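You operate a simulated robot arm through the tools that you are given. There is no shell and no other tool.

You are at the controls of a simulated robot arm. One attempt, no reset.

Task
Fill the tray's corner with plaster to the red line and tap out the bubbles.
Fine: pour from the white jug, tap with the white mallet, put both back; keep the corner closed; spill a spoonful at most. Set down upright: white jug, white mallet.

It is judged by the outcome, as a careful person would: the job done as asked, and still so three seconds after it is handed in. It fails if anything else is knocked over, pushed out of place, dropped, spilled or broken.

Robot
A 6-joint arm with a two-finger gripper, fixed in place. Base frame: the origin is on the floor under the middle of its stand, x ahead of it, y to its left, z up; the work surface is at about z = 0.842. Units: m, degrees, N and s.
With the tool pointing down near the work surface it reaches from about 0.14 to 0.68 m from the base axis. Its first joint turns from -66.0 to 66.0 degrees. Payload 2.45 kg.
The TCP is the grasp point between the finger pads, 0.03 m short of the fingertips. In the tool frame z runs along the fingers and y along their closing line. The gripper opens to 0.106 m; its body begins 0.079 m behind the TCP.
Orientation is told as [roll, pitch, yaw] about the base's x, y, z axes, in that order, counted from this pose: with the fingers straight down and closing along the base's y, the tool's x points along the base's -x, its y along +y and its z along -z.

Tools
- The arm moves only by the tool apply_moves. Its argument "rows" is text: rows parted by semicolons, each of 7 numbers parted by spaces: the shift along the tool's x, y, z in m, then the turn, a rotation vector about the tool's x, y, z in degrees, then the closure in counts, from 0 (fully open) to 255 (shut). In form: x y z wx wy wz gripper; .... A call has 1 to 20 rows; each row is the pose to reach, as a shift and turn from the pose commanded when the call began, along the tool's axes at that moment. Each row takes 0.2 s and may step no farther than 0.05 m and 8.6 degrees from the row before; otherwise, or with a gripper value out of range, the whole call is refused. Where a pose cannot be reached the arm comes as near as it can. A force on the tool above 40 N (or 10 N above the force at the start of the call, whichever is more), or a blocked arm, ends the call early, and 0.2 s more pass. Each finger travels about 0.153 m/s and halts on what it meets, pressing with about 43 N; the grip force reading is that of the motor and also rises with nothing between the fingers. The clock runs only during rows and for 0.2 s after the last one: add rows that repeat a pose to give the fingers time. It gives the time, the measured TCP pose, the force on the tool (base axes), the opening and the grip force at its end, in the units of the frame above (readings bear some noise), with the torque about the TCP (base axes, N m) and any sound that the robot's microphone picked up.
- Cameras (640 x 400 px; columns grow to the right, rows downward): "scene" is fixed at [0.0627, 0.425, 1.392]; the picture's right is [-0.66, -0.75, 0.00], its down [-0.51, 0.44, -0.74] and it looks along [0.56, -0.49, -0.67] (base axes); focal length 214 px, centre (320, 200). "wrist" rides on the gripper at [0.076, -0.002, -0.106] in the tool frame; the picture's right is [0.02, 1.00, 0.00], its down [-0.78, 0.02, -0.62] and it looks along [-0.62, 0.01, 0.78] (tool axes); focal length 247 px, centre (320, 200).
- get_image(camera): a new picture of that camera. No time passes.
- point_at(camera, pixels): there is no depth. For up to 12 entries [column, row, z] of the newest picture of that camera ("zoom" is the newest enlarged one), the place [x, y] in the base frame at which the ray of that pixel passes the height z, good to about 0.002 m. No time passes.
- enlarge(camera, box): a new picture of the part [left, top, right, bottom] of that camera's present view, enlarged. No time passes.
- hand_in(): hands the job in; it is judged then, once.

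Leave the gripper open and the arm clear of the work at the hand-in unless told otherwise.

The tools are called by a JSON object that holds its "api" and its "payload". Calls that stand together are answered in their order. apply_moves: Moves the arm, as the interface text tells. Its arguments: {"type":"object","properties":{"rows":{"type":"string"}},"required":["rows"]} The other tools are called the same way: get_image (camera) takes a picture; point_at (camera, pixels) gives the place at which the rays of pixels pass given heights; enlarge (camera, box) takes an enlarged picture of a part of a camera's view; hand_in () hands the job in.

At the start:

```text
clock: 0.0
eef_pos: [0.3729, 0.0224, 1.1839]
ee_rot: [0.2, -0.1, 0.0]
force: [-0.7, 0.6, -0.4]
torque: [-0.01, 0.01, 0.05]
gripper_width: 0.1058
gripper_force: 0.0
```

scene: 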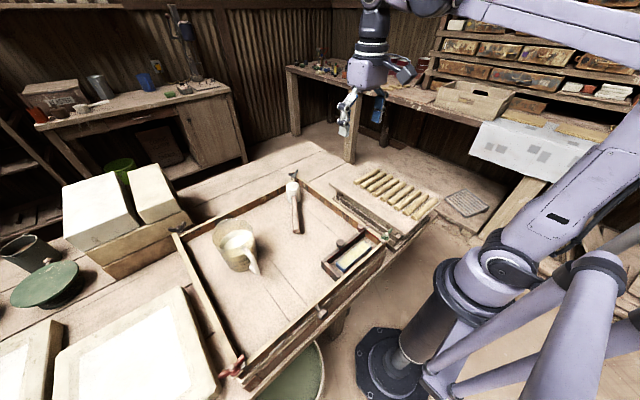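
wrist: 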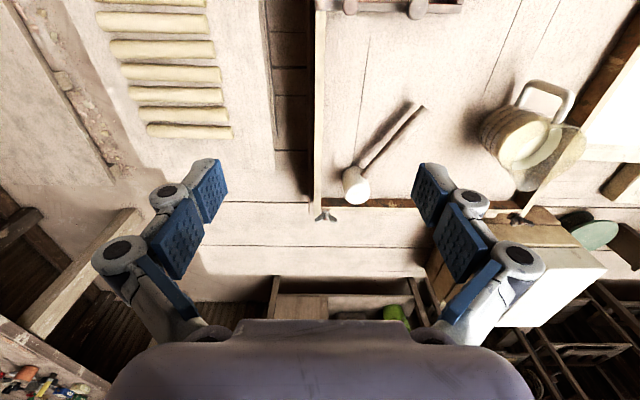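

I see a large tray on the bench holding a white jug (about 238,243 in the scene view), a mallet (295,205) and a small boxed corner (350,255). I'll enlarge these areas for a closer look before moving anything.

{"api": "enlarge", "payload": {"camera": "scene", "box": [160, 150, 320, 300]}}

{"api": "enlarge", "payload": {"camera": "scene", "box": [290, 170, 450, 290]}}

{"api": "enlarge", "payload": {"camera": "wrist", "box": [240, 0, 640, 250]}}

{"api": "enlarge", "payload": {"camera": "scene", "box": [180, 230, 400, 400]}}

```text
2.67 times, centred on (240, 225) of scene
```

zoom: 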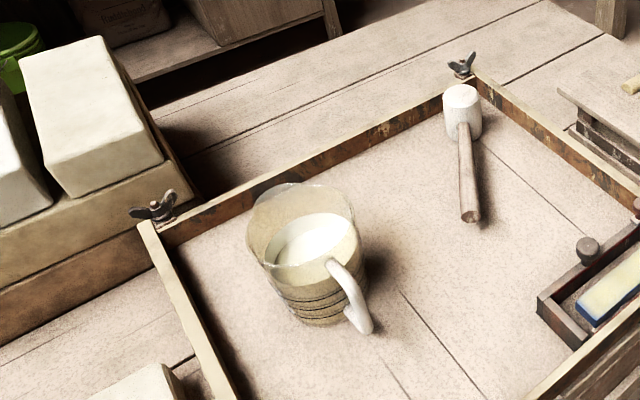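

```text
3.33 times, centred on (370, 230) of scene
```

zoom: 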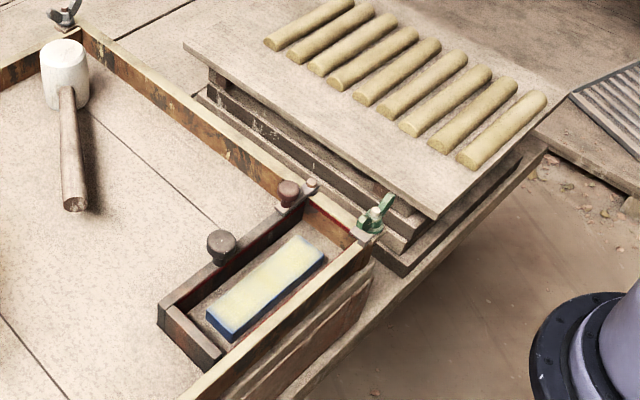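

```text
1.60 times, centred on (440, 125) of wrist
```

zoom: 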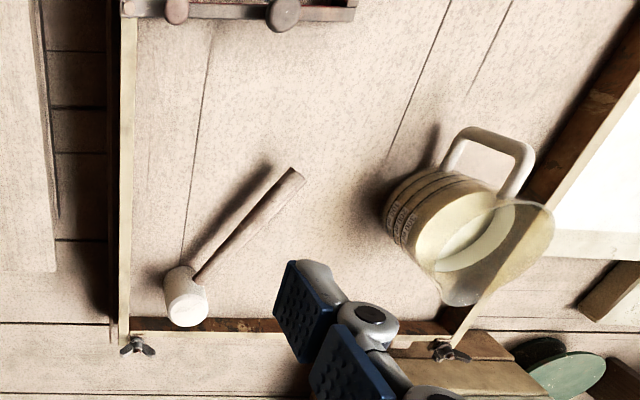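

```text
2.35 times, centred on (290, 315) of scene
```

zoom: 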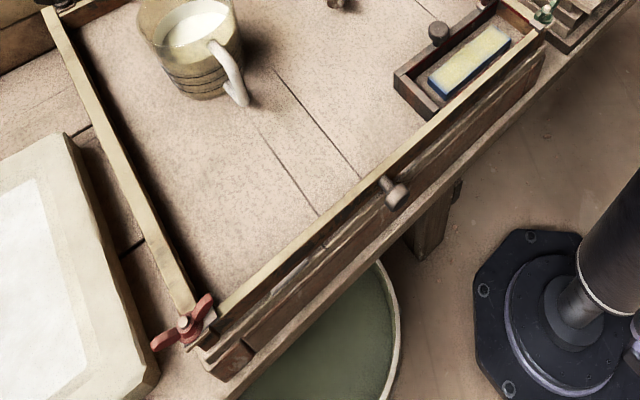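

The tray is a framed board, with an L-shaped fence closing off its near right corner around a yellow and blue block. I'll locate the key points: jug base and rim, mallet head and handle end, and the compartment corners, using several assumed heights.

{"api": "point_at", "payload": {"camera": "scene", "pixels": [[240, 271, 0.85], [258, 273, 0.87], [248, 248, 0.95], [292, 184, 0.88], [296, 231, 0.86], [322, 264, 0.88], [338, 282, 0.88], [380, 240, 0.88], [358, 226, 0.88], [297, 178, 0.88], [174, 234, 0.88], [236, 362, 0.88]]}}

{"api": "point_at", "payload": {"camera": "wrist", "pixels": [[316, 205, 0.88], [320, 15, 0.88], [355, 186, 0.87], [423, 107, 0.86], [500, 130, 0.85], [485, 125, 0.85], [530, 150, 0.95], [545, 85, 0.93], [565, 110, 0.93], [585, 135, 0.98], [545, 190, 0.98], [520, 215, 0.88]]}}

```text
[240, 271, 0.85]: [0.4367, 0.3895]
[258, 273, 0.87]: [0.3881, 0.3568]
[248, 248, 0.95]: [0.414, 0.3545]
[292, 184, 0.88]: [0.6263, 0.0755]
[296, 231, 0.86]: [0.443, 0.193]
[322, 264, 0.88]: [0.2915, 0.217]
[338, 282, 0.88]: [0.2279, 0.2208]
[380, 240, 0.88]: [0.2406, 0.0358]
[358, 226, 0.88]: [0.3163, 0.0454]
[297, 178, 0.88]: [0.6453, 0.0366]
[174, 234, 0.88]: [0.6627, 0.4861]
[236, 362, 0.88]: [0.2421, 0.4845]
```

```text
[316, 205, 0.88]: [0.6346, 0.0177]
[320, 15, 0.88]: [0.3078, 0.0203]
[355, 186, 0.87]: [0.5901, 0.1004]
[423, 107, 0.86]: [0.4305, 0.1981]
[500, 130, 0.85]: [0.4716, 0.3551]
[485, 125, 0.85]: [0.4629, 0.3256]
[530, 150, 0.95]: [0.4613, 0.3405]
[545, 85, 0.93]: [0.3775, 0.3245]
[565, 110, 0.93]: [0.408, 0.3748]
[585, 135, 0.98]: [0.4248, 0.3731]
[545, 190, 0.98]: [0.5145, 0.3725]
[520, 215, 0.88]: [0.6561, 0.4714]
```

The tray frame spans roughly x 0.24–0.65 and y 0.02–0.485, and the compartment is near x 0.23–0.31, y 0.03–0.22. I'll move the wrist camera back and high up, to about (0.2, 0.12, 1.12), to look into the compartment. The gripper stays open.

{"api": "apply_moves", "payload": {"rows": "0.034 0.02 0.014 0 0 0 0; 0.068 0.04 0.028 0 0 0 0; 0.102 0.06 0.042 0 0 0 0; 0.136 0.08 0.056 0 0 0 0; 0.17 0.1 0.064 0 0 0 0; 0.17 0.1 0.064 0 0 0 0"}}

{"api": "get_image", "payload": {"camera": "wrist"}}

```text
clock: 1.4
eef_pos: [0.2004, 0.1206, 1.1185]
ee_rot: [0.2, 0.0, -0.1]
force: [-0.3, 0.2, -0.6]
torque: [0.01, -0.04, 0.01]
gripper_width: 0.1062
gripper_force: 0.2
```

```text
taken
```

wrist: 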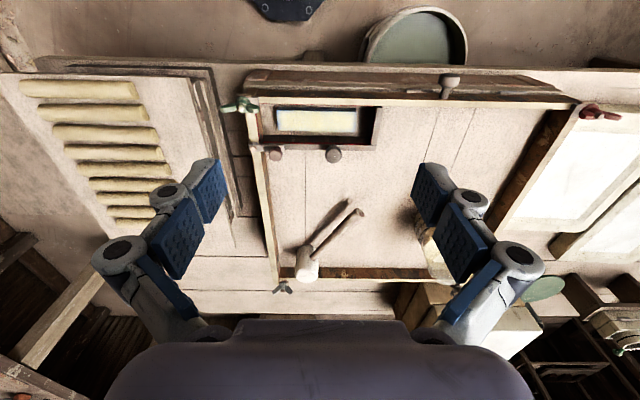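

I can see the compartment at about (320,122) in the wrist view. I'll enlarge it to find the red line, and enlarge the jug and mallet area too.

{"api": "enlarge", "payload": {"camera": "wrist", "box": [225, 70, 405, 180]}}

{"api": "enlarge", "payload": {"camera": "wrist", "box": [380, 60, 640, 220]}}

{"api": "enlarge", "payload": {"camera": "scene", "box": [310, 215, 400, 285]}}

```text
3.56 times, centred on (315, 125) of wrist
```

zoom: 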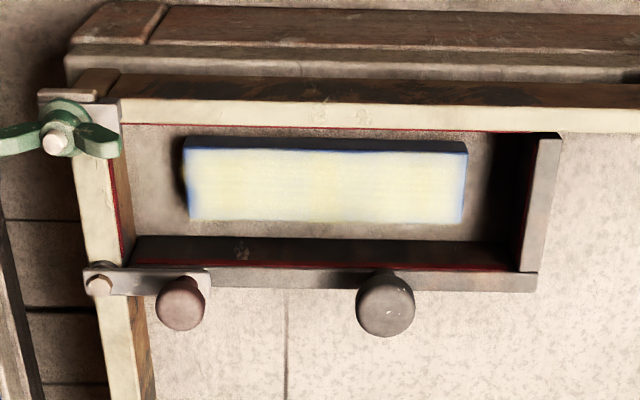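

```text
2.46 times, centred on (510, 140) of wrist
```

zoom: 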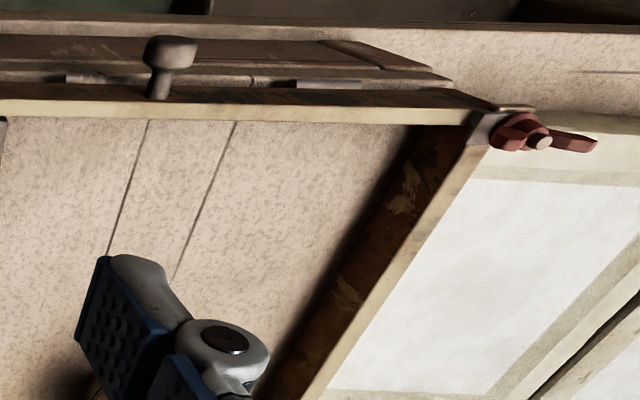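

```text
5.71 times, centred on (355, 250) of scene
```

zoom: 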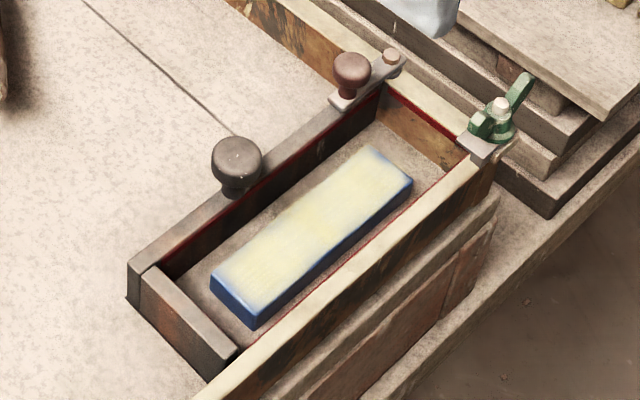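

The red line runs along the inside of the compartment walls, near their top. The L-fence has two knobs and a pinned plate, with a green clamp at the tray corner. I'll work out the wall heights by comparing the same points in both cameras at candidate heights.

{"api": "point_at", "payload": {"camera": "scene", "pixels": [[321.7, 262, 0.87], [321.7, 262, 0.89], [321.7, 262, 0.91], [336, 281, 0.87], [336, 281, 0.89], [321.7, 267.5, 0.85], [363, 240.5, 0.86], [363, 240.5, 0.87], [382.5, 243.3, 0.88], [340.5, 241, 0.9], [338, 268, 0.86], [343, 272, 0.85]]}}

{"api": "point_at", "payload": {"camera": "wrist", "pixels": [[376, 150.3, 0.87], [376, 150.3, 0.89], [376, 150.3, 0.91], [382, 107, 0.87], [382, 107, 0.89], [277, 110, 0.86], [277, 110, 0.87], [355, 110, 0.86], [355, 110, 0.87], [355, 131, 0.86], [333, 154, 0.9], [276, 154, 0.9]]}}

```text
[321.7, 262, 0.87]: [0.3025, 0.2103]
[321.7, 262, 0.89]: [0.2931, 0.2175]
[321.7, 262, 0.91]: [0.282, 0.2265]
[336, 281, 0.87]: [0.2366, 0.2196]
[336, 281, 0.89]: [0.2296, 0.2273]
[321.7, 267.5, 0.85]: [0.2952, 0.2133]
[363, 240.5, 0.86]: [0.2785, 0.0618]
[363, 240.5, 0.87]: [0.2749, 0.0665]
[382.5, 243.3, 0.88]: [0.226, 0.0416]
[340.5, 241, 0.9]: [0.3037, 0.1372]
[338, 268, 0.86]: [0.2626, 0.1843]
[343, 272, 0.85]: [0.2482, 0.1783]
```

```text
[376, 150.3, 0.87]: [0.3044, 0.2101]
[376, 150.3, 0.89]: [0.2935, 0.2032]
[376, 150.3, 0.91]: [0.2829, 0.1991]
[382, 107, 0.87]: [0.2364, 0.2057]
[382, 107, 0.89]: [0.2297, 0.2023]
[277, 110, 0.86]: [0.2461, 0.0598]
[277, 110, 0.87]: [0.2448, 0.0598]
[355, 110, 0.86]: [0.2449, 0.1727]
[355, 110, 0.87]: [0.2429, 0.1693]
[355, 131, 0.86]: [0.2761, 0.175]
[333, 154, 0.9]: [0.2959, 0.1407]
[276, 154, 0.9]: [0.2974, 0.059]
```

The wall tops are near z = 0.87, and the fence's outer corner is at about (0.303, 0.210). Next I'll move the camera over toward the jug at about (0.43, 0.36), staying high, to see its handle, spout and fill level.

{"api": "apply_moves", "payload": {"rows": "-0.013 0.04 0 0 0 0 0; -0.026 0.08 0 0 0 0 0; -0.039 0.12 0 0 0 0 0; -0.052 0.16 0 0 0 0 0; -0.065 0.2 0 0 0 0 0; -0.076 0.24 0 0 0 0 0; -0.076 0.24 0 0 0 0 0"}}

{"api": "get_image", "payload": {"camera": "wrist"}}

{"api": "enlarge", "payload": {"camera": "wrist", "box": [200, 80, 440, 280]}}

{"api": "enlarge", "payload": {"camera": "scene", "box": [195, 200, 285, 290]}}

```text
clock: 3.0
eef_pos: [0.2838, 0.3617, 1.1206]
ee_rot: [0.1, -0.1, -0.1]
force: [-0.4, 0.5, -0.7]
torque: [0.02, 0.0, 0.0]
gripper_width: 0.1061
gripper_force: 0.0
```

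```text
taken
```

wrist: 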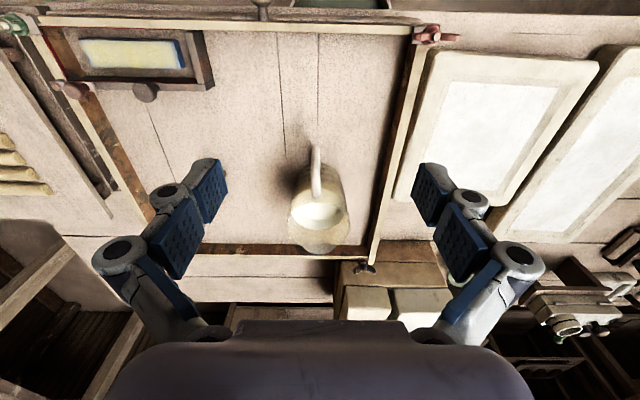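

```text
2.00 times, centred on (320, 180) of wrist
```

zoom: 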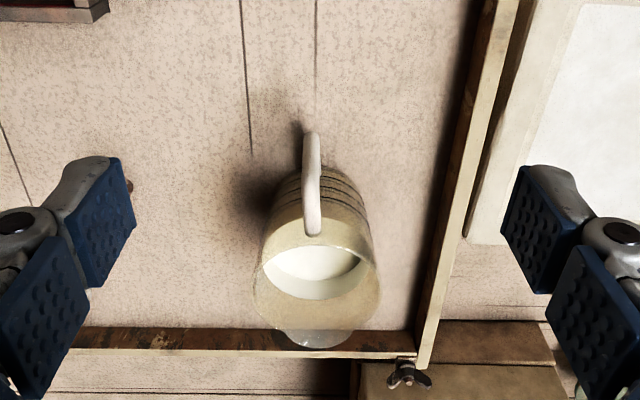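

```text
4.44 times, centred on (240, 245) of scene
```

zoom: 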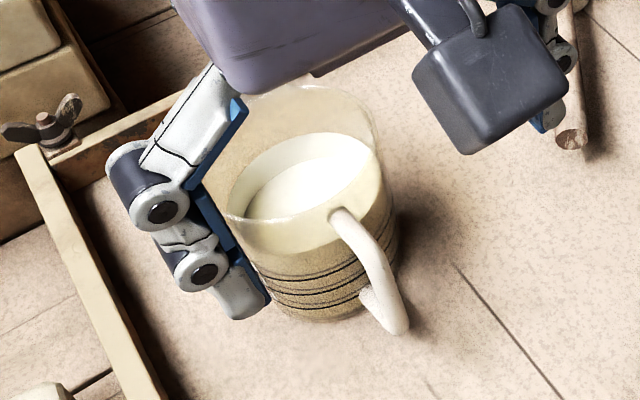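

The jug's handle faces the robot (−x) and its spout faces away (+x), all near y ≈ 0.36. I'll triangulate the jug's rim, base and handle.

{"api": "point_at", "payload": {"camera": "wrist", "pixels": [[316.5, 197, 0.94], [316.5, 197, 0.96], [316.5, 197, 0.98], [315.5, 147, 0.86], [315.5, 147, 0.88], [315.5, 147, 0.9], [287, 220, 0.96], [350, 220, 0.96], [318, 253, 0.96], [318, 245, 0.96], [300, 167, 0.85], [340, 170, 0.85]]}}

{"api": "point_at", "payload": {"camera": "scene", "pixels": [[244.6, 248.4, 0.94], [244.6, 248.4, 0.96], [244.6, 248.4, 0.98], [257.6, 273, 0.86], [257.6, 273, 0.88], [257.6, 273, 0.9], [219, 248, 0.96], [253, 227, 0.96], [240, 272, 0.845], [256, 258, 0.845], [226, 263, 0.86], [219, 248, 0.94]]}}

```text
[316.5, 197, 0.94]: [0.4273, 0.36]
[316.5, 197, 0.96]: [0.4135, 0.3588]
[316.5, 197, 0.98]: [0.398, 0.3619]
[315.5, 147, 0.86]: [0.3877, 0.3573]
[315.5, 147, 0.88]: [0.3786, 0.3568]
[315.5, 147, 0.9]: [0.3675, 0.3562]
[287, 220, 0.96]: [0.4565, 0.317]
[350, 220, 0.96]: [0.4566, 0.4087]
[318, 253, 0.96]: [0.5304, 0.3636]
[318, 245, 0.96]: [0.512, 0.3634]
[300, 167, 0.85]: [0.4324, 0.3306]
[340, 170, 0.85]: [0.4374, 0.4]
```

```text
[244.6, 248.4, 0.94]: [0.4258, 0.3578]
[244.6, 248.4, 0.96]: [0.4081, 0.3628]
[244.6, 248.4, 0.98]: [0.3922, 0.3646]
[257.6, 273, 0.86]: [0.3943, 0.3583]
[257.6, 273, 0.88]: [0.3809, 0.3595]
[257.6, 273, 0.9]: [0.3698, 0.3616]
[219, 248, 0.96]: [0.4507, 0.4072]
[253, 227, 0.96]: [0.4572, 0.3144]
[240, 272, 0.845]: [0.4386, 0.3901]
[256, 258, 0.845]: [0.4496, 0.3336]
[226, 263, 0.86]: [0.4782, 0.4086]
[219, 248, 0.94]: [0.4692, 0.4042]
```

The jug rim is at z ≈ 0.96, centred near (0.455, 0.362) with a radius of about 0.045. The handle slopes from about (0.425, 0.94) down to (0.372, 0.89) in x and z. I'll estimate the plaster level and the spout tip position, and look closer at both.

{"api": "enlarge", "payload": {"camera": "wrist", "box": [270, 130, 370, 265]}}

{"api": "point_at", "payload": {"camera": "wrist", "pixels": [[315, 202, 0.88], [315, 230, 0.88], [315, 202, 0.9], [315, 230, 0.9], [315, 202, 0.92], [315, 230, 0.92], [292, 214, 0.9], [339, 214, 0.9]]}}

```text
2.96 times, centred on (320, 198) of wrist
```

zoom: 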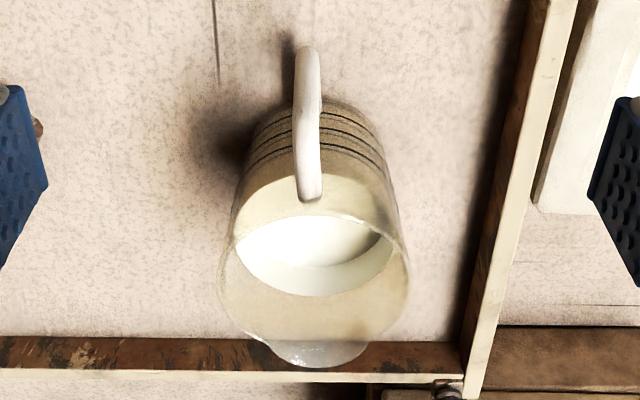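

```text
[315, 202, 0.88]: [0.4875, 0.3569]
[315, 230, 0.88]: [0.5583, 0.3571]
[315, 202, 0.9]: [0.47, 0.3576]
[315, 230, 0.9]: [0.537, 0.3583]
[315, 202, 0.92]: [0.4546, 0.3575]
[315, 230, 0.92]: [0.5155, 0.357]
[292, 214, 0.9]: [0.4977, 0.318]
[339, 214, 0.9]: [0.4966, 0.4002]
```

I'll pin down the spout tip height, the near rim point and the plaster level by matching the two views.

{"api": "point_at", "payload": {"camera": "scene", "pixels": [[237.8, 219, 0.94], [237.8, 219, 0.96], [237.8, 219, 0.98], [237.8, 219, 1.0], [230, 256, 0.96], [253.5, 232, 0.96], [219.5, 248, 0.98], [253, 227, 0.98]]}}

{"api": "point_at", "payload": {"camera": "wrist", "pixels": [[318.4, 254, 0.94], [318.4, 254, 0.96], [318.4, 254, 0.98], [318.4, 254, 1.0], [285.6, 222, 0.94], [350, 222, 0.94], [285.6, 222, 0.98], [350, 222, 0.98], [318, 230.8, 0.93], [318, 230.8, 0.94], [318, 230.8, 0.95]]}}

{"api": "enlarge", "payload": {"camera": "scene", "box": [210, 212, 262, 282]}}

```text
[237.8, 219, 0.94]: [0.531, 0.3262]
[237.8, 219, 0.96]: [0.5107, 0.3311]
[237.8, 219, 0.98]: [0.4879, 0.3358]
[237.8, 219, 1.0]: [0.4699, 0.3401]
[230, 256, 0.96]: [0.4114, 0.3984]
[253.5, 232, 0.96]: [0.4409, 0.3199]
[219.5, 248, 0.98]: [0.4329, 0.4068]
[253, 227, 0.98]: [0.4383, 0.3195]
```

```text
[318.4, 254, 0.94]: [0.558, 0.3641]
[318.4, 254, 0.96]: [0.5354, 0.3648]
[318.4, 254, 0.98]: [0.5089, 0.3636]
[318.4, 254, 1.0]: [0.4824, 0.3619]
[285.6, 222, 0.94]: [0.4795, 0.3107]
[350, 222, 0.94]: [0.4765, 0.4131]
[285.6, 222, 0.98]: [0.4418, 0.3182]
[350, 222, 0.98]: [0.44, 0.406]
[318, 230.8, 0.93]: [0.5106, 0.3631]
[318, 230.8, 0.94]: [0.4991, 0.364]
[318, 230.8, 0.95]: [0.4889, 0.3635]
```

```text
5.71 times, centred on (236, 247) of scene
```

zoom: 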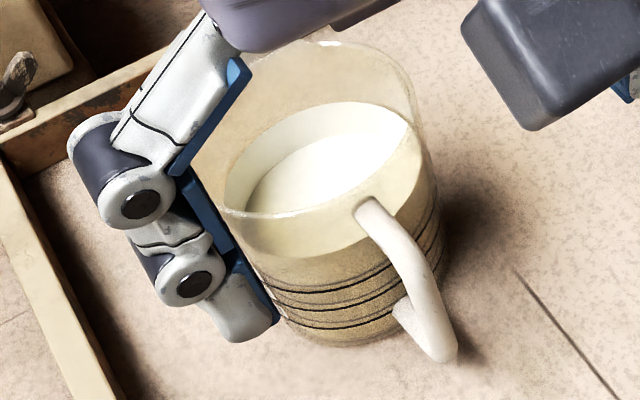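

The plaster sits about 3 cm below the rim, so the jug is roughly three quarters full. I'll locate the base circle to confirm the jug's axis.

{"api": "point_at", "payload": {"camera": "scene", "pixels": [[229.5, 270, 0.845], [257, 256.5, 0.845], [236.5, 272.5, 0.845], [254.5, 227, 0.97], [243.5, 247, 0.94], [243.5, 247, 0.95], [257.5, 273, 0.89], [251, 266, 0.87], [254, 248, 0.9]]}}

{"api": "point_at", "payload": {"camera": "wrist", "pixels": [[320, 163, 0.845], [300, 167, 0.845], [341, 170, 0.845], [293, 178, 0.86], [345, 178, 0.86], [318, 203, 0.97], [318, 203, 0.98], [316.5, 196, 0.95], [315.5, 149, 0.89]]}}

```text
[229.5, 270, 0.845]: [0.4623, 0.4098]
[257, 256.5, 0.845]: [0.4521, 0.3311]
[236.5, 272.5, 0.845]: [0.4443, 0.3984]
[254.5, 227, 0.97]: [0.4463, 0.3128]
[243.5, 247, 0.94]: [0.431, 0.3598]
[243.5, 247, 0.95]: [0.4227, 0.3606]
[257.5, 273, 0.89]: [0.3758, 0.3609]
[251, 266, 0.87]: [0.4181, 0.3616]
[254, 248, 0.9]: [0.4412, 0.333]
```

```text
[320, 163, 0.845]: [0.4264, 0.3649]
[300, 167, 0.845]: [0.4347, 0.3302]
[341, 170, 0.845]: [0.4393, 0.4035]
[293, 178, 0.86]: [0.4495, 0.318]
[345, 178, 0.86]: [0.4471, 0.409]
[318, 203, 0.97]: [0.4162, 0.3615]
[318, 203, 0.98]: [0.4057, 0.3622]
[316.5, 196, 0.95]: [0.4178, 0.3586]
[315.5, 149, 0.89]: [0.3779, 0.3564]
```

The jug axis is near (0.458, 0.362), its radius is about 0.044, and the spout tip is near x 0.53, z 0.96. Next I'll move the wrist camera toward the mallet, staying above z 1.0, to see how it rests.

{"api": "apply_moves", "payload": {"rows": "-0.015 -0.035 0.012 0 0 0 0; -0.03 -0.07 0.024 0 0 0 0; -0.045 -0.105 0.036 0 0 0 0; -0.06 -0.14 0.048 0 0 0 0; -0.075 -0.175 0.06 0 0 0 0; -0.09 -0.21 0.07 0 0 0 0; -0.09 -0.21 0.07 0 0 0 0"}}

{"api": "get_image", "payload": {"camera": "wrist"}}

{"api": "enlarge", "payload": {"camera": "wrist", "box": [200, 80, 440, 250]}}

{"api": "enlarge", "payload": {"camera": "scene", "box": [270, 165, 320, 240]}}

```text
clock: 4.6
eef_pos: [0.3693, 0.1537, 1.0491]
ee_rot: [0.1, 0.0, -0.1]
force: [-0.5, -0.2, -0.3]
torque: [0.01, 0.0, 0.03]
gripper_width: 0.1058
gripper_force: 0.0
```

```text
taken
```

wrist: 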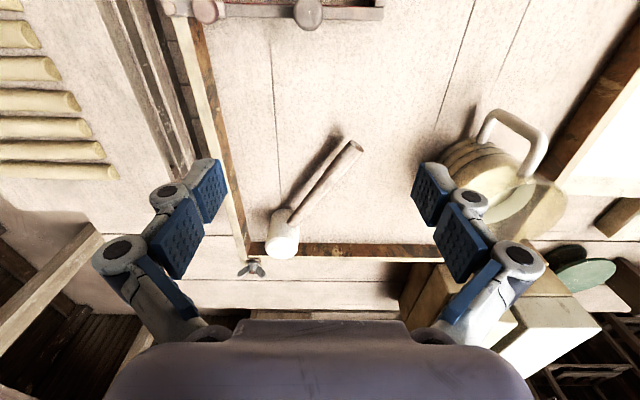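

```text
2.35 times, centred on (320, 165) of wrist
```

zoom: 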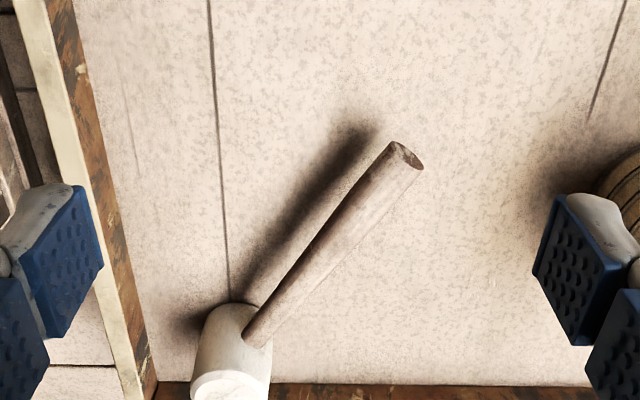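

```text
5.33 times, centred on (295, 202) of scene
```

zoom: 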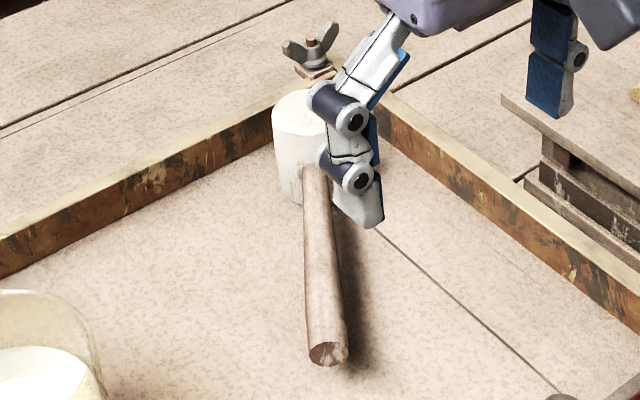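

The mallet stands on one face of its head, with the handle sticking out horizontally in the air. I'll measure the handle height and direction and the head size.

{"api": "point_at", "payload": {"camera": "wrist", "pixels": [[355.5, 145, 0.86], [355.5, 145, 0.87], [355.5, 145, 0.88], [355.5, 145, 0.89], [289, 223, 0.87], [289, 223, 0.88], [289, 223, 0.89], [283, 253, 0.9], [283, 253, 0.92], [270, 248, 0.9], [299, 248, 0.9]]}}

{"api": "point_at", "payload": {"camera": "scene", "pixels": [[296.7, 230.7, 0.86], [296.7, 230.7, 0.87], [296.7, 230.7, 0.88], [296.7, 230.7, 0.89], [294.2, 198, 0.87], [294.2, 198, 0.88], [294.2, 198, 0.89], [292, 184, 0.9], [292, 184, 0.92], [286.2, 189, 0.9], [291, 202.5, 0.845]]}}

```text
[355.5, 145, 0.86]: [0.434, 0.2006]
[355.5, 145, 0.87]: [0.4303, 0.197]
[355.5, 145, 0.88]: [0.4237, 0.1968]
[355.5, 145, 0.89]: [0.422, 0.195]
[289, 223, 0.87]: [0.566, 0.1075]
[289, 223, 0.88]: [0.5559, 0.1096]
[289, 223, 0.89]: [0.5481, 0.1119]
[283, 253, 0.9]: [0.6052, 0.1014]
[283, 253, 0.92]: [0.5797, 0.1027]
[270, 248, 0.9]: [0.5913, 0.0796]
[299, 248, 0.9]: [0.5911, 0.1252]
```

```text
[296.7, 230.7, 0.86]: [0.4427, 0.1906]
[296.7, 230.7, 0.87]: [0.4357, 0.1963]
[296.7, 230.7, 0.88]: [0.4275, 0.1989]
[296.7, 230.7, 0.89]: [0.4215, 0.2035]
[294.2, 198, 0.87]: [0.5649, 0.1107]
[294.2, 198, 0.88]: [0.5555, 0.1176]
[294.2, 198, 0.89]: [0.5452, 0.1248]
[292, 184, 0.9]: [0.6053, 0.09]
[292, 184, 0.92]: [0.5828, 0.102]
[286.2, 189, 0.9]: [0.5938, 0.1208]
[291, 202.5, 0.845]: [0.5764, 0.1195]
```

The mallet handle runs level at z ≈ 0.876, from (0.428, 0.197) to the head at about (0.581, 0.102). Before touching anything I'll rehearse the pour with an empty gripper: go to about (0.267, 0.245, 1.05) and turn the tool 90° so the jug would pour toward −y along the compartment's length.

{"api": "apply_moves", "payload": {"rows": "0.0085 0.0076 0 0 0 7.5 0; 0.017 0.0152 0 0 0 15 0; 0.0255 0.0228 0 0 0 22.5 0; 0.034 0.0304 0 0 0 30 0; 0.0425 0.038 0 0 0 37.5 0; 0.051 0.0456 0 0 0 45 0; 0.0595 0.0532 0 0 0 52.5 0; 0.068 0.0608 0 0 0 60 0; 0.0765 0.0684 0 0 0 67.5 0; 0.085 0.076 0 0 0 75 0; 0.0935 0.0836 0 0 0 82.5 0; 0.102 0.0912 0 0 0 90 0; 0.102 0.0912 0 0 0 90 0"}}

```text
clock: 7.4
eef_pos: [0.2672, 0.246, 1.0504]
ee_rot: [0.0, 0.1, -90.0]
force: [0.3, -0.3, -0.2]
torque: [-0.02, 0.01, -0.01]
gripper_width: 0.1062
gripper_force: 0.0
```

The arm reached the turned pose exactly. Now I'll rehearse the tilt range here: first 30° forward, as at the grip.

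{"api": "apply_moves", "payload": {"rows": "0 0 0 0 -7.5 0 0; 0 0 0 0 -15 0 0; 0 0 0 0 -22.5 0 0; 0 0 0 0 -30 0 0; 0 0 0 0 -30 0 0"}}

{"api": "get_image", "payload": {"camera": "wrist"}}

```text
clock: 8.6
eef_pos: [0.2675, 0.244, 1.0504]
ee_rot: [0.2, -30.1, -90.1]
force: [0.0, 0.1, 0.5]
torque: [-0.02, 0.0, 0.01]
gripper_width: 0.106
gripper_force: 0.1
```

```text
taken
```

wrist: 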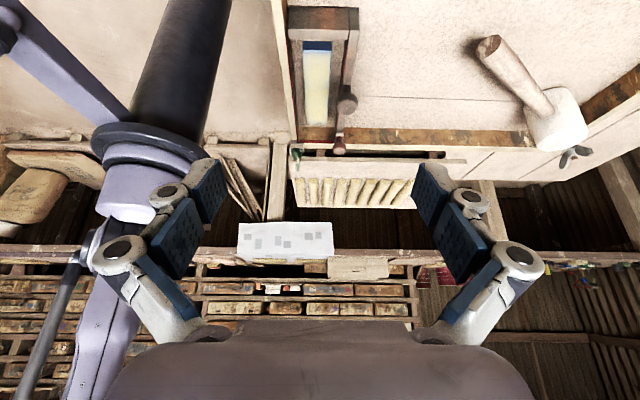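

The forward tilt works and gives a good view of the compartment (325,75). Now I'll rehearse the pour end tilt: back 70° from here, to 40° past vertical.

{"api": "apply_moves", "payload": {"rows": "0 0 0 0 7.8 0 0; 0 0 0 0 15.6 0 0; 0 0 0 0 23.4 0 0; 0 0 0 0 31.2 0 0; 0 0 0 0 39 0 0; 0 0 0 0 46.8 0 0; 0 0 0 0 54.6 0 0; 0 0 0 0 62.4 0 0; 0 0 0 0 70 0 0; 0 0 0 0 70 0 0"}}

{"api": "get_image", "payload": {"camera": "scene"}}

{"api": "get_image", "payload": {"camera": "wrist"}}

```text
clock: 10.8
eef_pos: [0.2669, 0.2438, 1.0485]
ee_rot: [0.1, 40.3, -90.1]
force: [0.0, 0.8, -0.6]
torque: [0.02, 0.05, 0.01]
gripper_width: 0.1064
gripper_force: 0.0
```

```text
taken
```

scene: 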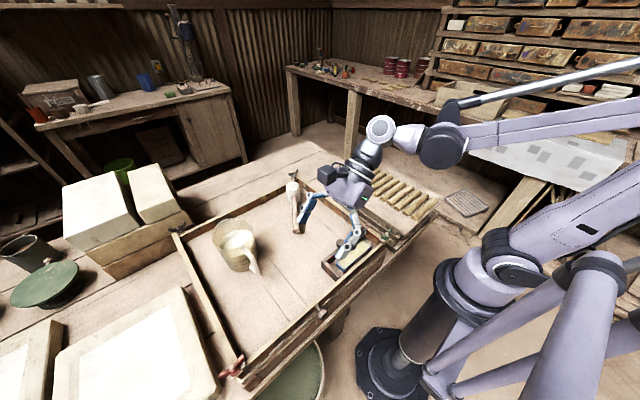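

```text
taken
```

wrist: 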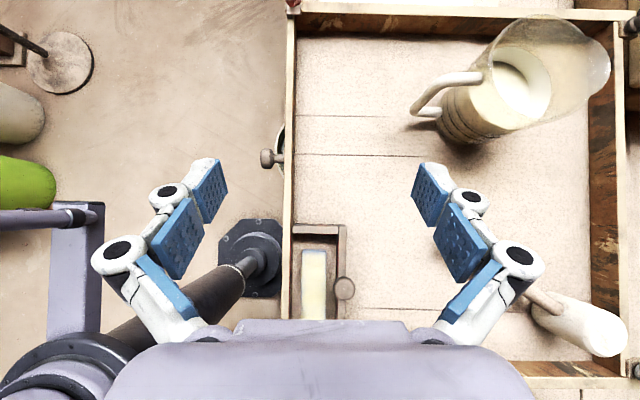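

Both tilts are reachable. Now I'll set up for gripping the jug. First I'll raise about 7 cm and bring the tool vertical again.

{"api": "apply_moves", "payload": {"rows": "0.009 0 -0.0107 0 -8 0 0; 0.018 0 -0.0214 0 -16 0 0; 0.027 0 -0.0322 0 -24 0 0; 0.036 0 -0.0429 0 -32 0 0; 0.045 0 -0.0536 0 -40 0 0; 0.045 0 -0.0536 0 -40 0 0"}}

```text
clock: 12.2
eef_pos: [0.2669, 0.2455, 1.1196]
ee_rot: [0.2, 0.0, -90.0]
force: [-1.0, 0.0, 0.1]
torque: [0.0, 0.0, 0.0]
gripper_width: 0.1062
gripper_force: 0.1
```

The tool is vertical at z 1.12. Next I'll turn back by 90° while moving to (0.385, 0.3625, 1.12), behind and above the jug.

{"api": "apply_moves", "payload": {"rows": "0.00975 0.0098 0 0 0 -7.5 0; 0.0195 0.0197 0 0 0 -15 0; 0.02925 0.0295 0 0 0 -22.5 0; 0.039 0.0393 0 0 0 -30 0; 0.04875 0.0492 0 0 0 -37.5 0; 0.0585 0.059 0 0 0 -45 0; 0.06825 0.0688 0 0 0 -52.5 0; 0.078 0.0787 0 0 0 -60 0; 0.08775 0.0885 0 0 0 -67.5 0; 0.0975 0.0983 0 0 0 -75 0; 0.10725 0.1082 0 0 0 -82.5 0; 0.117 0.118 0 0 0 -90 0; 0.117 0.118 0 0 0 -90 0"}}

```text
clock: 15.0
eef_pos: [0.3852, 0.3617, 1.1204]
ee_rot: [0.1, 0.0, 0.1]
force: [0.1, -0.1, 0.1]
torque: [-0.02, -0.01, -0.01]
gripper_width: 0.106
gripper_force: 0.1
```

I'm above and behind the jug. Now I'll tilt 30° forward and lower to the pre-grip pose (0.388, 0.3625, 1.046), fingertips still above the rim, then check alignment.

{"api": "apply_moves", "payload": {"rows": "0 0 0.0186 0 -7.5 0 0; -0.001 0 0.0372 0 -15 0 0; -0.002 0 0.0558 0 -22.5 0 0; -0.003 0 0.0744 0 -30 0 0; -0.003 0 0.0744 0 -30 0 0"}}

{"api": "get_image", "payload": {"camera": "wrist"}}

{"api": "enlarge", "payload": {"camera": "scene", "box": [180, 180, 300, 290]}}

```text
clock: 16.2
eef_pos: [0.387, 0.361, 1.0454]
ee_rot: [0.2, -30.1, -0.1]
force: [0.7, 0.6, -1.0]
torque: [-0.01, -0.03, 0.0]
gripper_width: 0.1059
gripper_force: 0.1
```

```text
taken
```

wrist: 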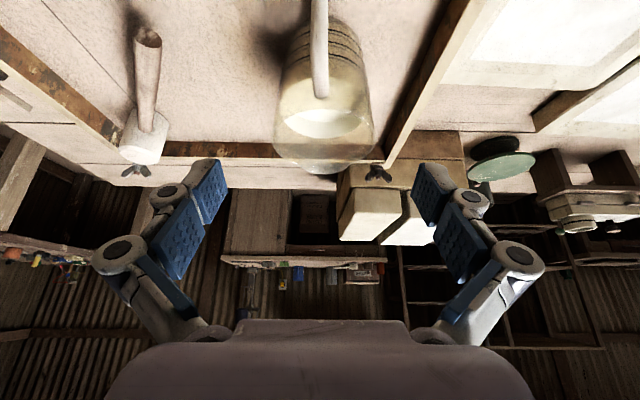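

```text
3.64 times, centred on (240, 235) of scene
```

zoom: 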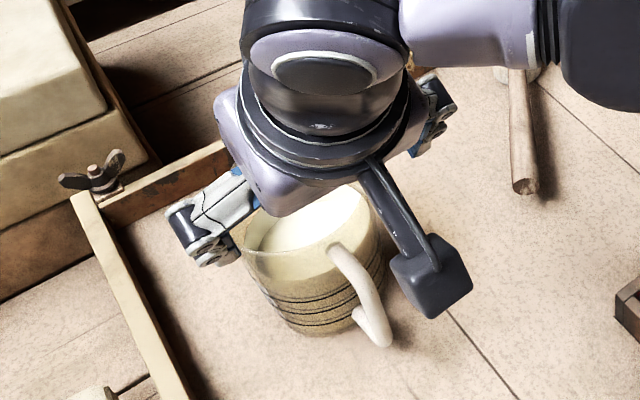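

The jug spans columns 273–375, centred at 324, nicely between the open fingers. I'll shift 1.5 mm in +y and advance along the tool axis in two stages. The first is 8 cm.

{"api": "apply_moves", "payload": {"rows": "0 0.0015 0.016 0 0 0 0; 0 0.0015 0.032 0 0 0 0; 0 0.0015 0.048 0 0 0 0; 0 0.0015 0.064 0 0 0 0; 0 0.0015 0.08 0 0 0 0; 0 0.0015 0.08 0 0 0 0"}}

{"api": "get_image", "payload": {"camera": "wrist"}}

{"api": "enlarge", "payload": {"camera": "scene", "box": [180, 180, 300, 290]}}

```text
clock: 17.6
eef_pos: [0.4275, 0.3629, 0.9753]
ee_rot: [0.1, -30.0, -0.1]
force: [-0.4, 0.4, -0.5]
torque: [0.01, -0.01, -0.02]
gripper_width: 0.106
gripper_force: 0.0
```

```text
taken
```

wrist: 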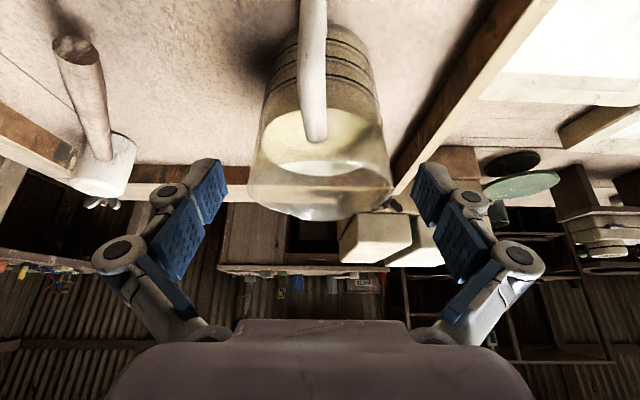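

```text
3.64 times, centred on (240, 235) of scene
```

zoom: 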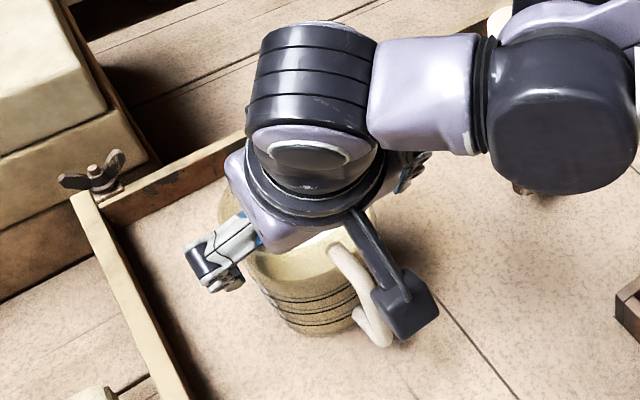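

The jug is centred between the pads (rim edges at columns 248 and 392, pads at 228 and 412). I'll advance the last 5.8 cm slowly with the gripper still open.

{"api": "apply_moves", "payload": {"rows": "0 0 0.0145 0 0 0 0; 0 0 0.029 0 0 0 0; 0 0 0.0435 0 0 0 0; 0 0 0.058 0 0 0 0; 0 0 0.058 0 0 0 0"}}

{"api": "get_image", "payload": {"camera": "wrist"}}

{"api": "enlarge", "payload": {"camera": "scene", "box": [180, 180, 300, 290]}}

```text
clock: 18.8
eef_pos: [0.458, 0.363, 0.9251]
ee_rot: [0.2, -30.0, -0.2]
force: [0.4, -0.8, -1.0]
torque: [-0.01, -0.01, -0.05]
gripper_width: 0.106
gripper_force: 0.0
```

```text
taken
```

wrist: 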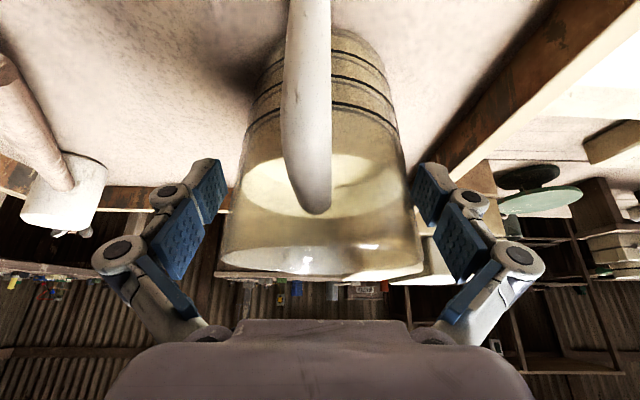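

```text
3.64 times, centred on (240, 235) of scene
```

zoom: 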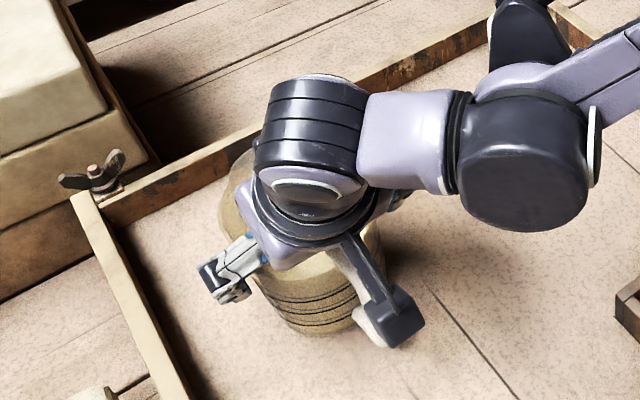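

The jug body sits between the pads. I'll close gradually until the fingers meet it.

{"api": "apply_moves", "payload": {"rows": "0 0 0 0 0 0 15; 0 0 0 0 0 0 25; 0 0 0 0 0 0 35; 0 0 0 0 0 0 45; 0 0 0 0 0 0 60; 0 0 0 0 0 0 60"}}

```text
clock: 20.2
eef_pos: [0.4575, 0.3642, 0.9256]
ee_rot: [0.1, -30.1, 0.0]
force: [-4.0, 3.7, 13.6]
torque: [-0.01, 0.21, -0.03]
gripper_width: 0.0941
gripper_force: 43.3
```

The gripper holds the jug at 94 mm width with 43 N. I'll look to see that the jug hasn't shifted.

{"api": "get_image", "payload": {"camera": "wrist"}}

{"api": "enlarge", "payload": {"camera": "scene", "box": [180, 180, 300, 290]}}

```text
taken
```

wrist: 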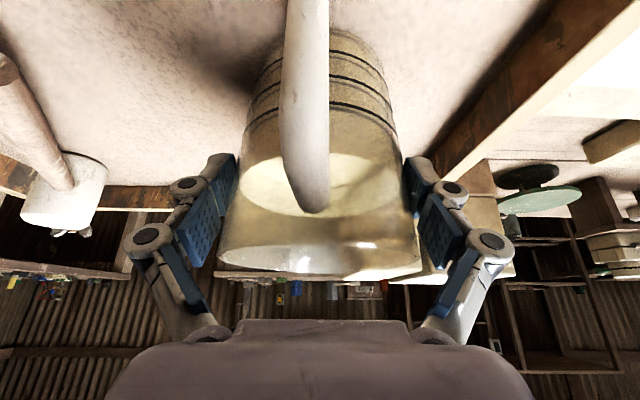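

```text
3.64 times, centred on (240, 235) of scene
```

zoom: 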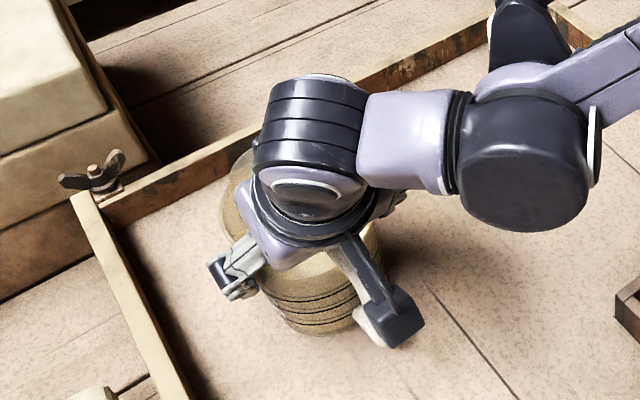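

The grip looks sound and the jug moved no more than about 1 mm. I'll lift straight up 3 cm, slowly, and check the weight and that it doesn't slip.

{"api": "apply_moves", "payload": {"rows": "-0.0025 0 -0.0043 0 0 0 90; -0.005 0 -0.0087 0 0 0 90; -0.0075 0 -0.013 0 0 0 90; -0.01 0 -0.0173 0 0 0 90; -0.0125 0 -0.0217 0 0 0 90; -0.015 0 -0.026 0 0 0 90; -0.015 0 -0.026 0 0 0 90"}}

{"api": "get_image", "payload": {"camera": "wrist"}}

{"api": "enlarge", "payload": {"camera": "scene", "box": [180, 180, 300, 290]}}

```text
clock: 21.8
eef_pos: [0.4601, 0.362, 0.9562]
ee_rot: [0.1, -30.1, -0.1]
force: [0.4, 0.1, -6.0]
torque: [0.02, -0.02, 0.02]
gripper_width: 0.0942
gripper_force: 43.6
```

```text
taken
```

wrist: 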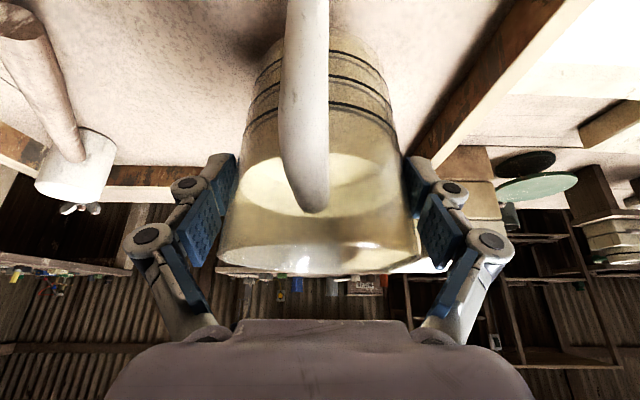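

```text
3.64 times, centred on (240, 235) of scene
```

zoom: 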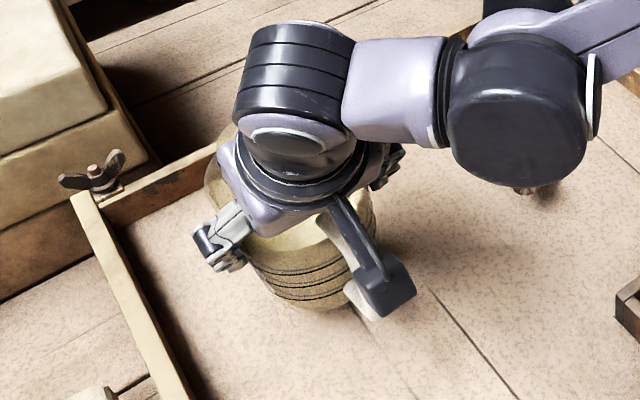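

The jug is up, weighing about 6 N, with no slip and no twist. I'll lift it a further 10 cm.

{"api": "apply_moves", "payload": {"rows": "-0.006 0 -0.0104 0 0 0 90; -0.0145 0 -0.0251 0 0 0 90; -0.0245 0 -0.0424 0 0 0 90; -0.0345 0 -0.0598 0 0 0 90; -0.044 0 -0.0762 0 0 0 90; -0.05 0 -0.0866 0 0 0 90; -0.052 0 -0.09 0 0 0 90; -0.052 0 -0.09 0 0 0 90"}}

```text
clock: 23.6
eef_pos: [0.4585, 0.3617, 1.0589]
ee_rot: [0.2, -30.0, -0.1]
force: [1.0, -0.3, -6.7]
torque: [0.04, 0.01, 0.0]
gripper_width: 0.0939
gripper_force: 42.8
```

Steady at z 1.06. Now I'll carry the jug level to above the compartment, turning it 90° so the spout points toward −y, ending at TCP (0.267, 0.240, 1.06).

{"api": "apply_moves", "payload": {"rows": ".0033 -.0024 -.0019 0.9 0 1.56 90; .0116 -.0085 -.0067 3.15 0 5.46 90; .0216 -.0159 -.0125 5.85 0 10.13 90; .0315 -.0232 -.0182 8.55 0 14.81 90; .0415 -.0305 -.0240 11.25 0 19.49 90; .0514 -.0378 -.0297 13.95 0 24.16 90; .0613 -.0451 -.0354 16.65 0 28.84 90; .0713 -.0525 -.0412 19.35 0 33.51 90; .0812 -.0598 -.0469 22.05 0 38.19 90; .0912 -.0671 -.0527 24.75 0 42.87 90; .1011 -.0744 -.0584 27.45 0 47.54 90; .1111 -.0817 -.0642 30.15 0 52.22 90; .1210 -.0891 -.0699 32.85 0 56.90 90; .1310 -.0964 -.0757 35.55 0 61.57 90; .1409 -.1037 -.0814 38.25 0 66.25 90; .1509 -.1110 -.0872 40.95 0 70.93 90; .1592 -.1171 -.0920 43.2 0 74.82 90; .1641 -.1208 -.0948 44.55 0 77.16 90; .1658 -.1220 -.0958 45 0 77.94 90; .1658 -.1220 -.0958 45 0 77.94 90"}}

{"api": "get_image", "payload": {"camera": "wrist"}}

{"api": "get_image", "payload": {"camera": "scene"}}

{"api": "enlarge", "payload": {"camera": "scene", "box": [270, 160, 430, 290]}}

```text
clock: 27.8
eef_pos: [0.2649, 0.2407, 1.0602]
ee_rot: [-0.1, -29.9, -90.1]
force: [-0.4, -0.3, -5.6]
torque: [0.02, 0.01, 0.05]
gripper_width: 0.0937
gripper_force: 42.8
```

```text
taken
```

wrist: 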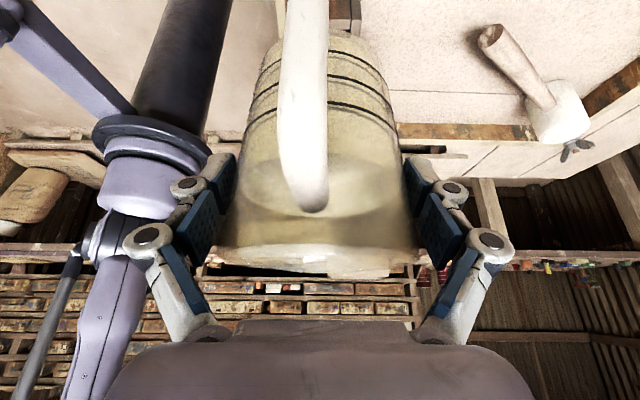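

```text
taken
```

scene: 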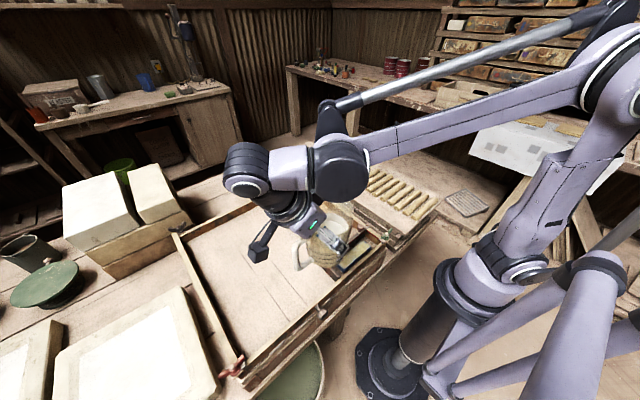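

```text
3.08 times, centred on (350, 225) of scene
```

zoom: 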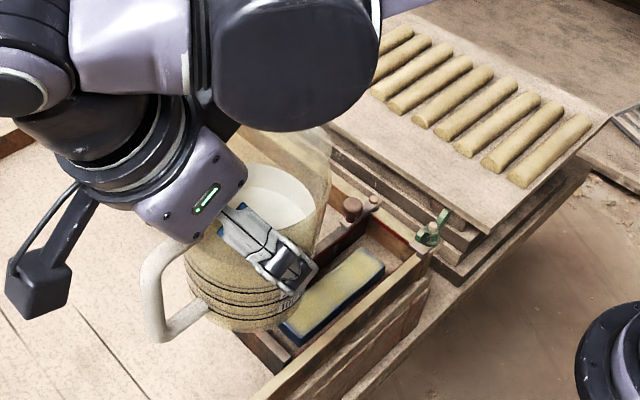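

The jug is level with its spout toward −y over the compartment. I'll tilt it 18° while lowering to TCP z 0.975, which should still be short of pouring, then check the liquid level at the spout.

{"api": "apply_moves", "payload": {"rows": ".0063 0 .0128 0 3 0 90; .0125 0 .0255 0 6 0 90; .0188 0 .0383 0 9 0 90; .0251 0 .051 0 12 0 90; .0313 0 .0638 0 15 0 90; .0376 0 .0765 0 18 0 90; .0376 0 .0765 0 18 0 90"}}

{"api": "enlarge", "payload": {"camera": "scene", "box": [290, 200, 400, 290]}}

{"api": "get_image", "payload": {"camera": "wrist"}}

```text
clock: 29.4
eef_pos: [0.2657, 0.2339, 0.9757]
ee_rot: [-0.1, -11.9, -90.0]
force: [0.6, -0.3, -6.8]
torque: [-0.07, 0.02, -0.02]
gripper_width: 0.094
gripper_force: 42.9
```

```text
4.44 times, centred on (345, 245) of scene
```

zoom: 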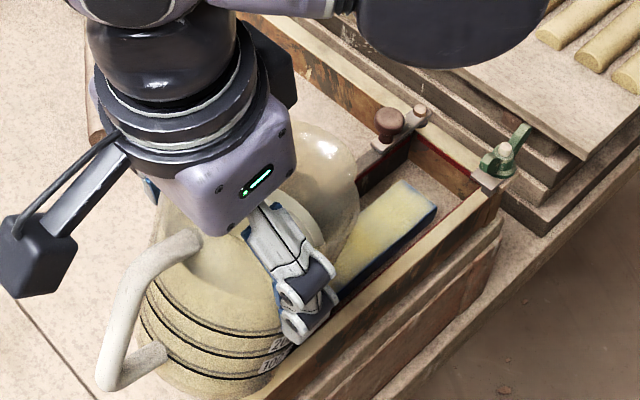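

```text
taken
```

wrist: 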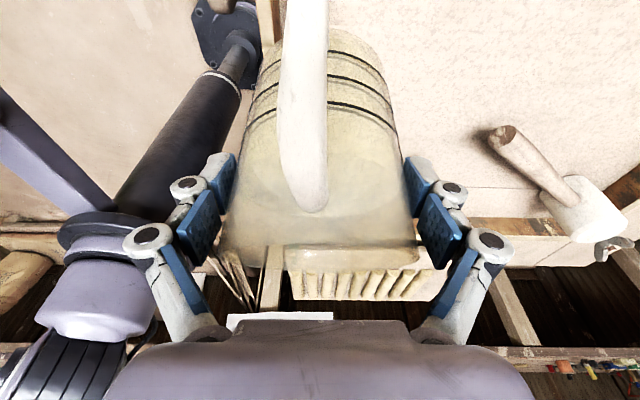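

No pouring yet. I'll tilt another 6° (to about 24°) and lower 2 cm, hold briefly, then look for the stream.

{"api": "apply_moves", "payload": {"rows": ".0014 0 .0065 0 2 0 90; .0028 0 .0131 0 4 0 90; .0042 0 .0196 0 6 0 90; .0042 0 .0196 0 6 0 90"}}

{"api": "enlarge", "payload": {"camera": "scene", "box": [290, 200, 400, 290]}}

```text
clock: 30.4
eef_pos: [0.266, 0.2349, 0.9549]
ee_rot: [0.0, -5.7, -90.0]
force: [-0.4, 8.1, 24.4]
torque: [-0.28, 0.04, -0.01]
gripper_width: 0.0917
gripper_force: 43.2
```

```text
4.44 times, centred on (345, 245) of scene
```

zoom: 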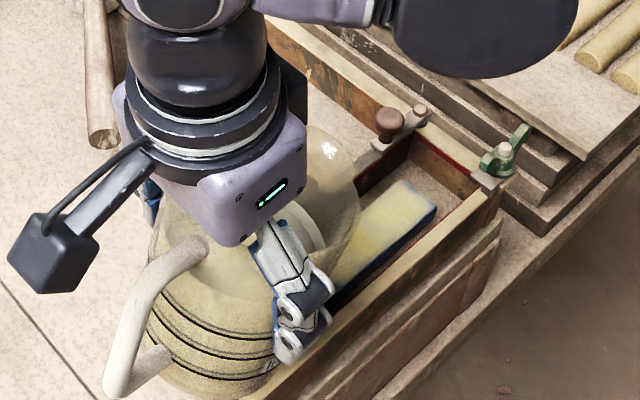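

The force reading jumped to +24 N upward, so the jug has touched something below, probably the fence or floor. I'll raise straight up 3 cm at once, without changing the tilt.

{"api": "apply_moves", "payload": {"rows": "-.0008 0 -.0075 0 0 0 90; -.0016 0 -.015 0 0 0 90; -.0031 0 -.0298 0 0 0 90; -.0031 0 -.0298 0 0 0 90"}}

{"api": "enlarge", "payload": {"camera": "scene", "box": [290, 200, 400, 290]}}

{"api": "get_image", "payload": {"camera": "wrist"}}

```text
clock: 31.4
eef_pos: [0.2662, 0.2329, 0.9848]
ee_rot: [0.0, -6.0, -90.0]
force: [-0.5, -0.6, -6.0]
torque: [0.0, -0.05, 0.02]
gripper_width: 0.0911
gripper_force: 43.1
```

```text
4.44 times, centred on (345, 245) of scene
```

zoom: 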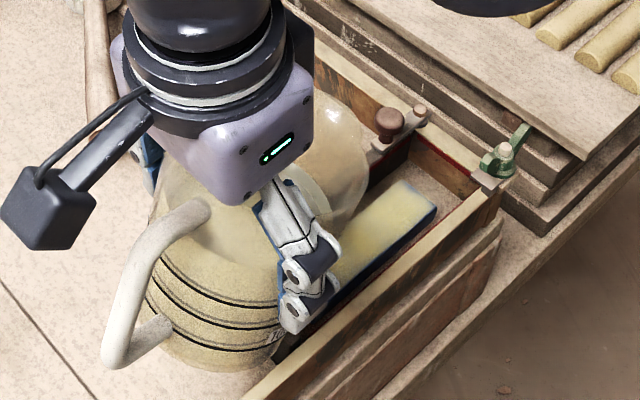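

```text
taken
```

wrist: 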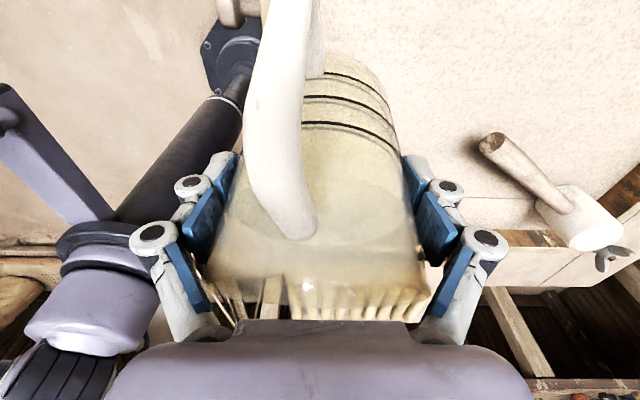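

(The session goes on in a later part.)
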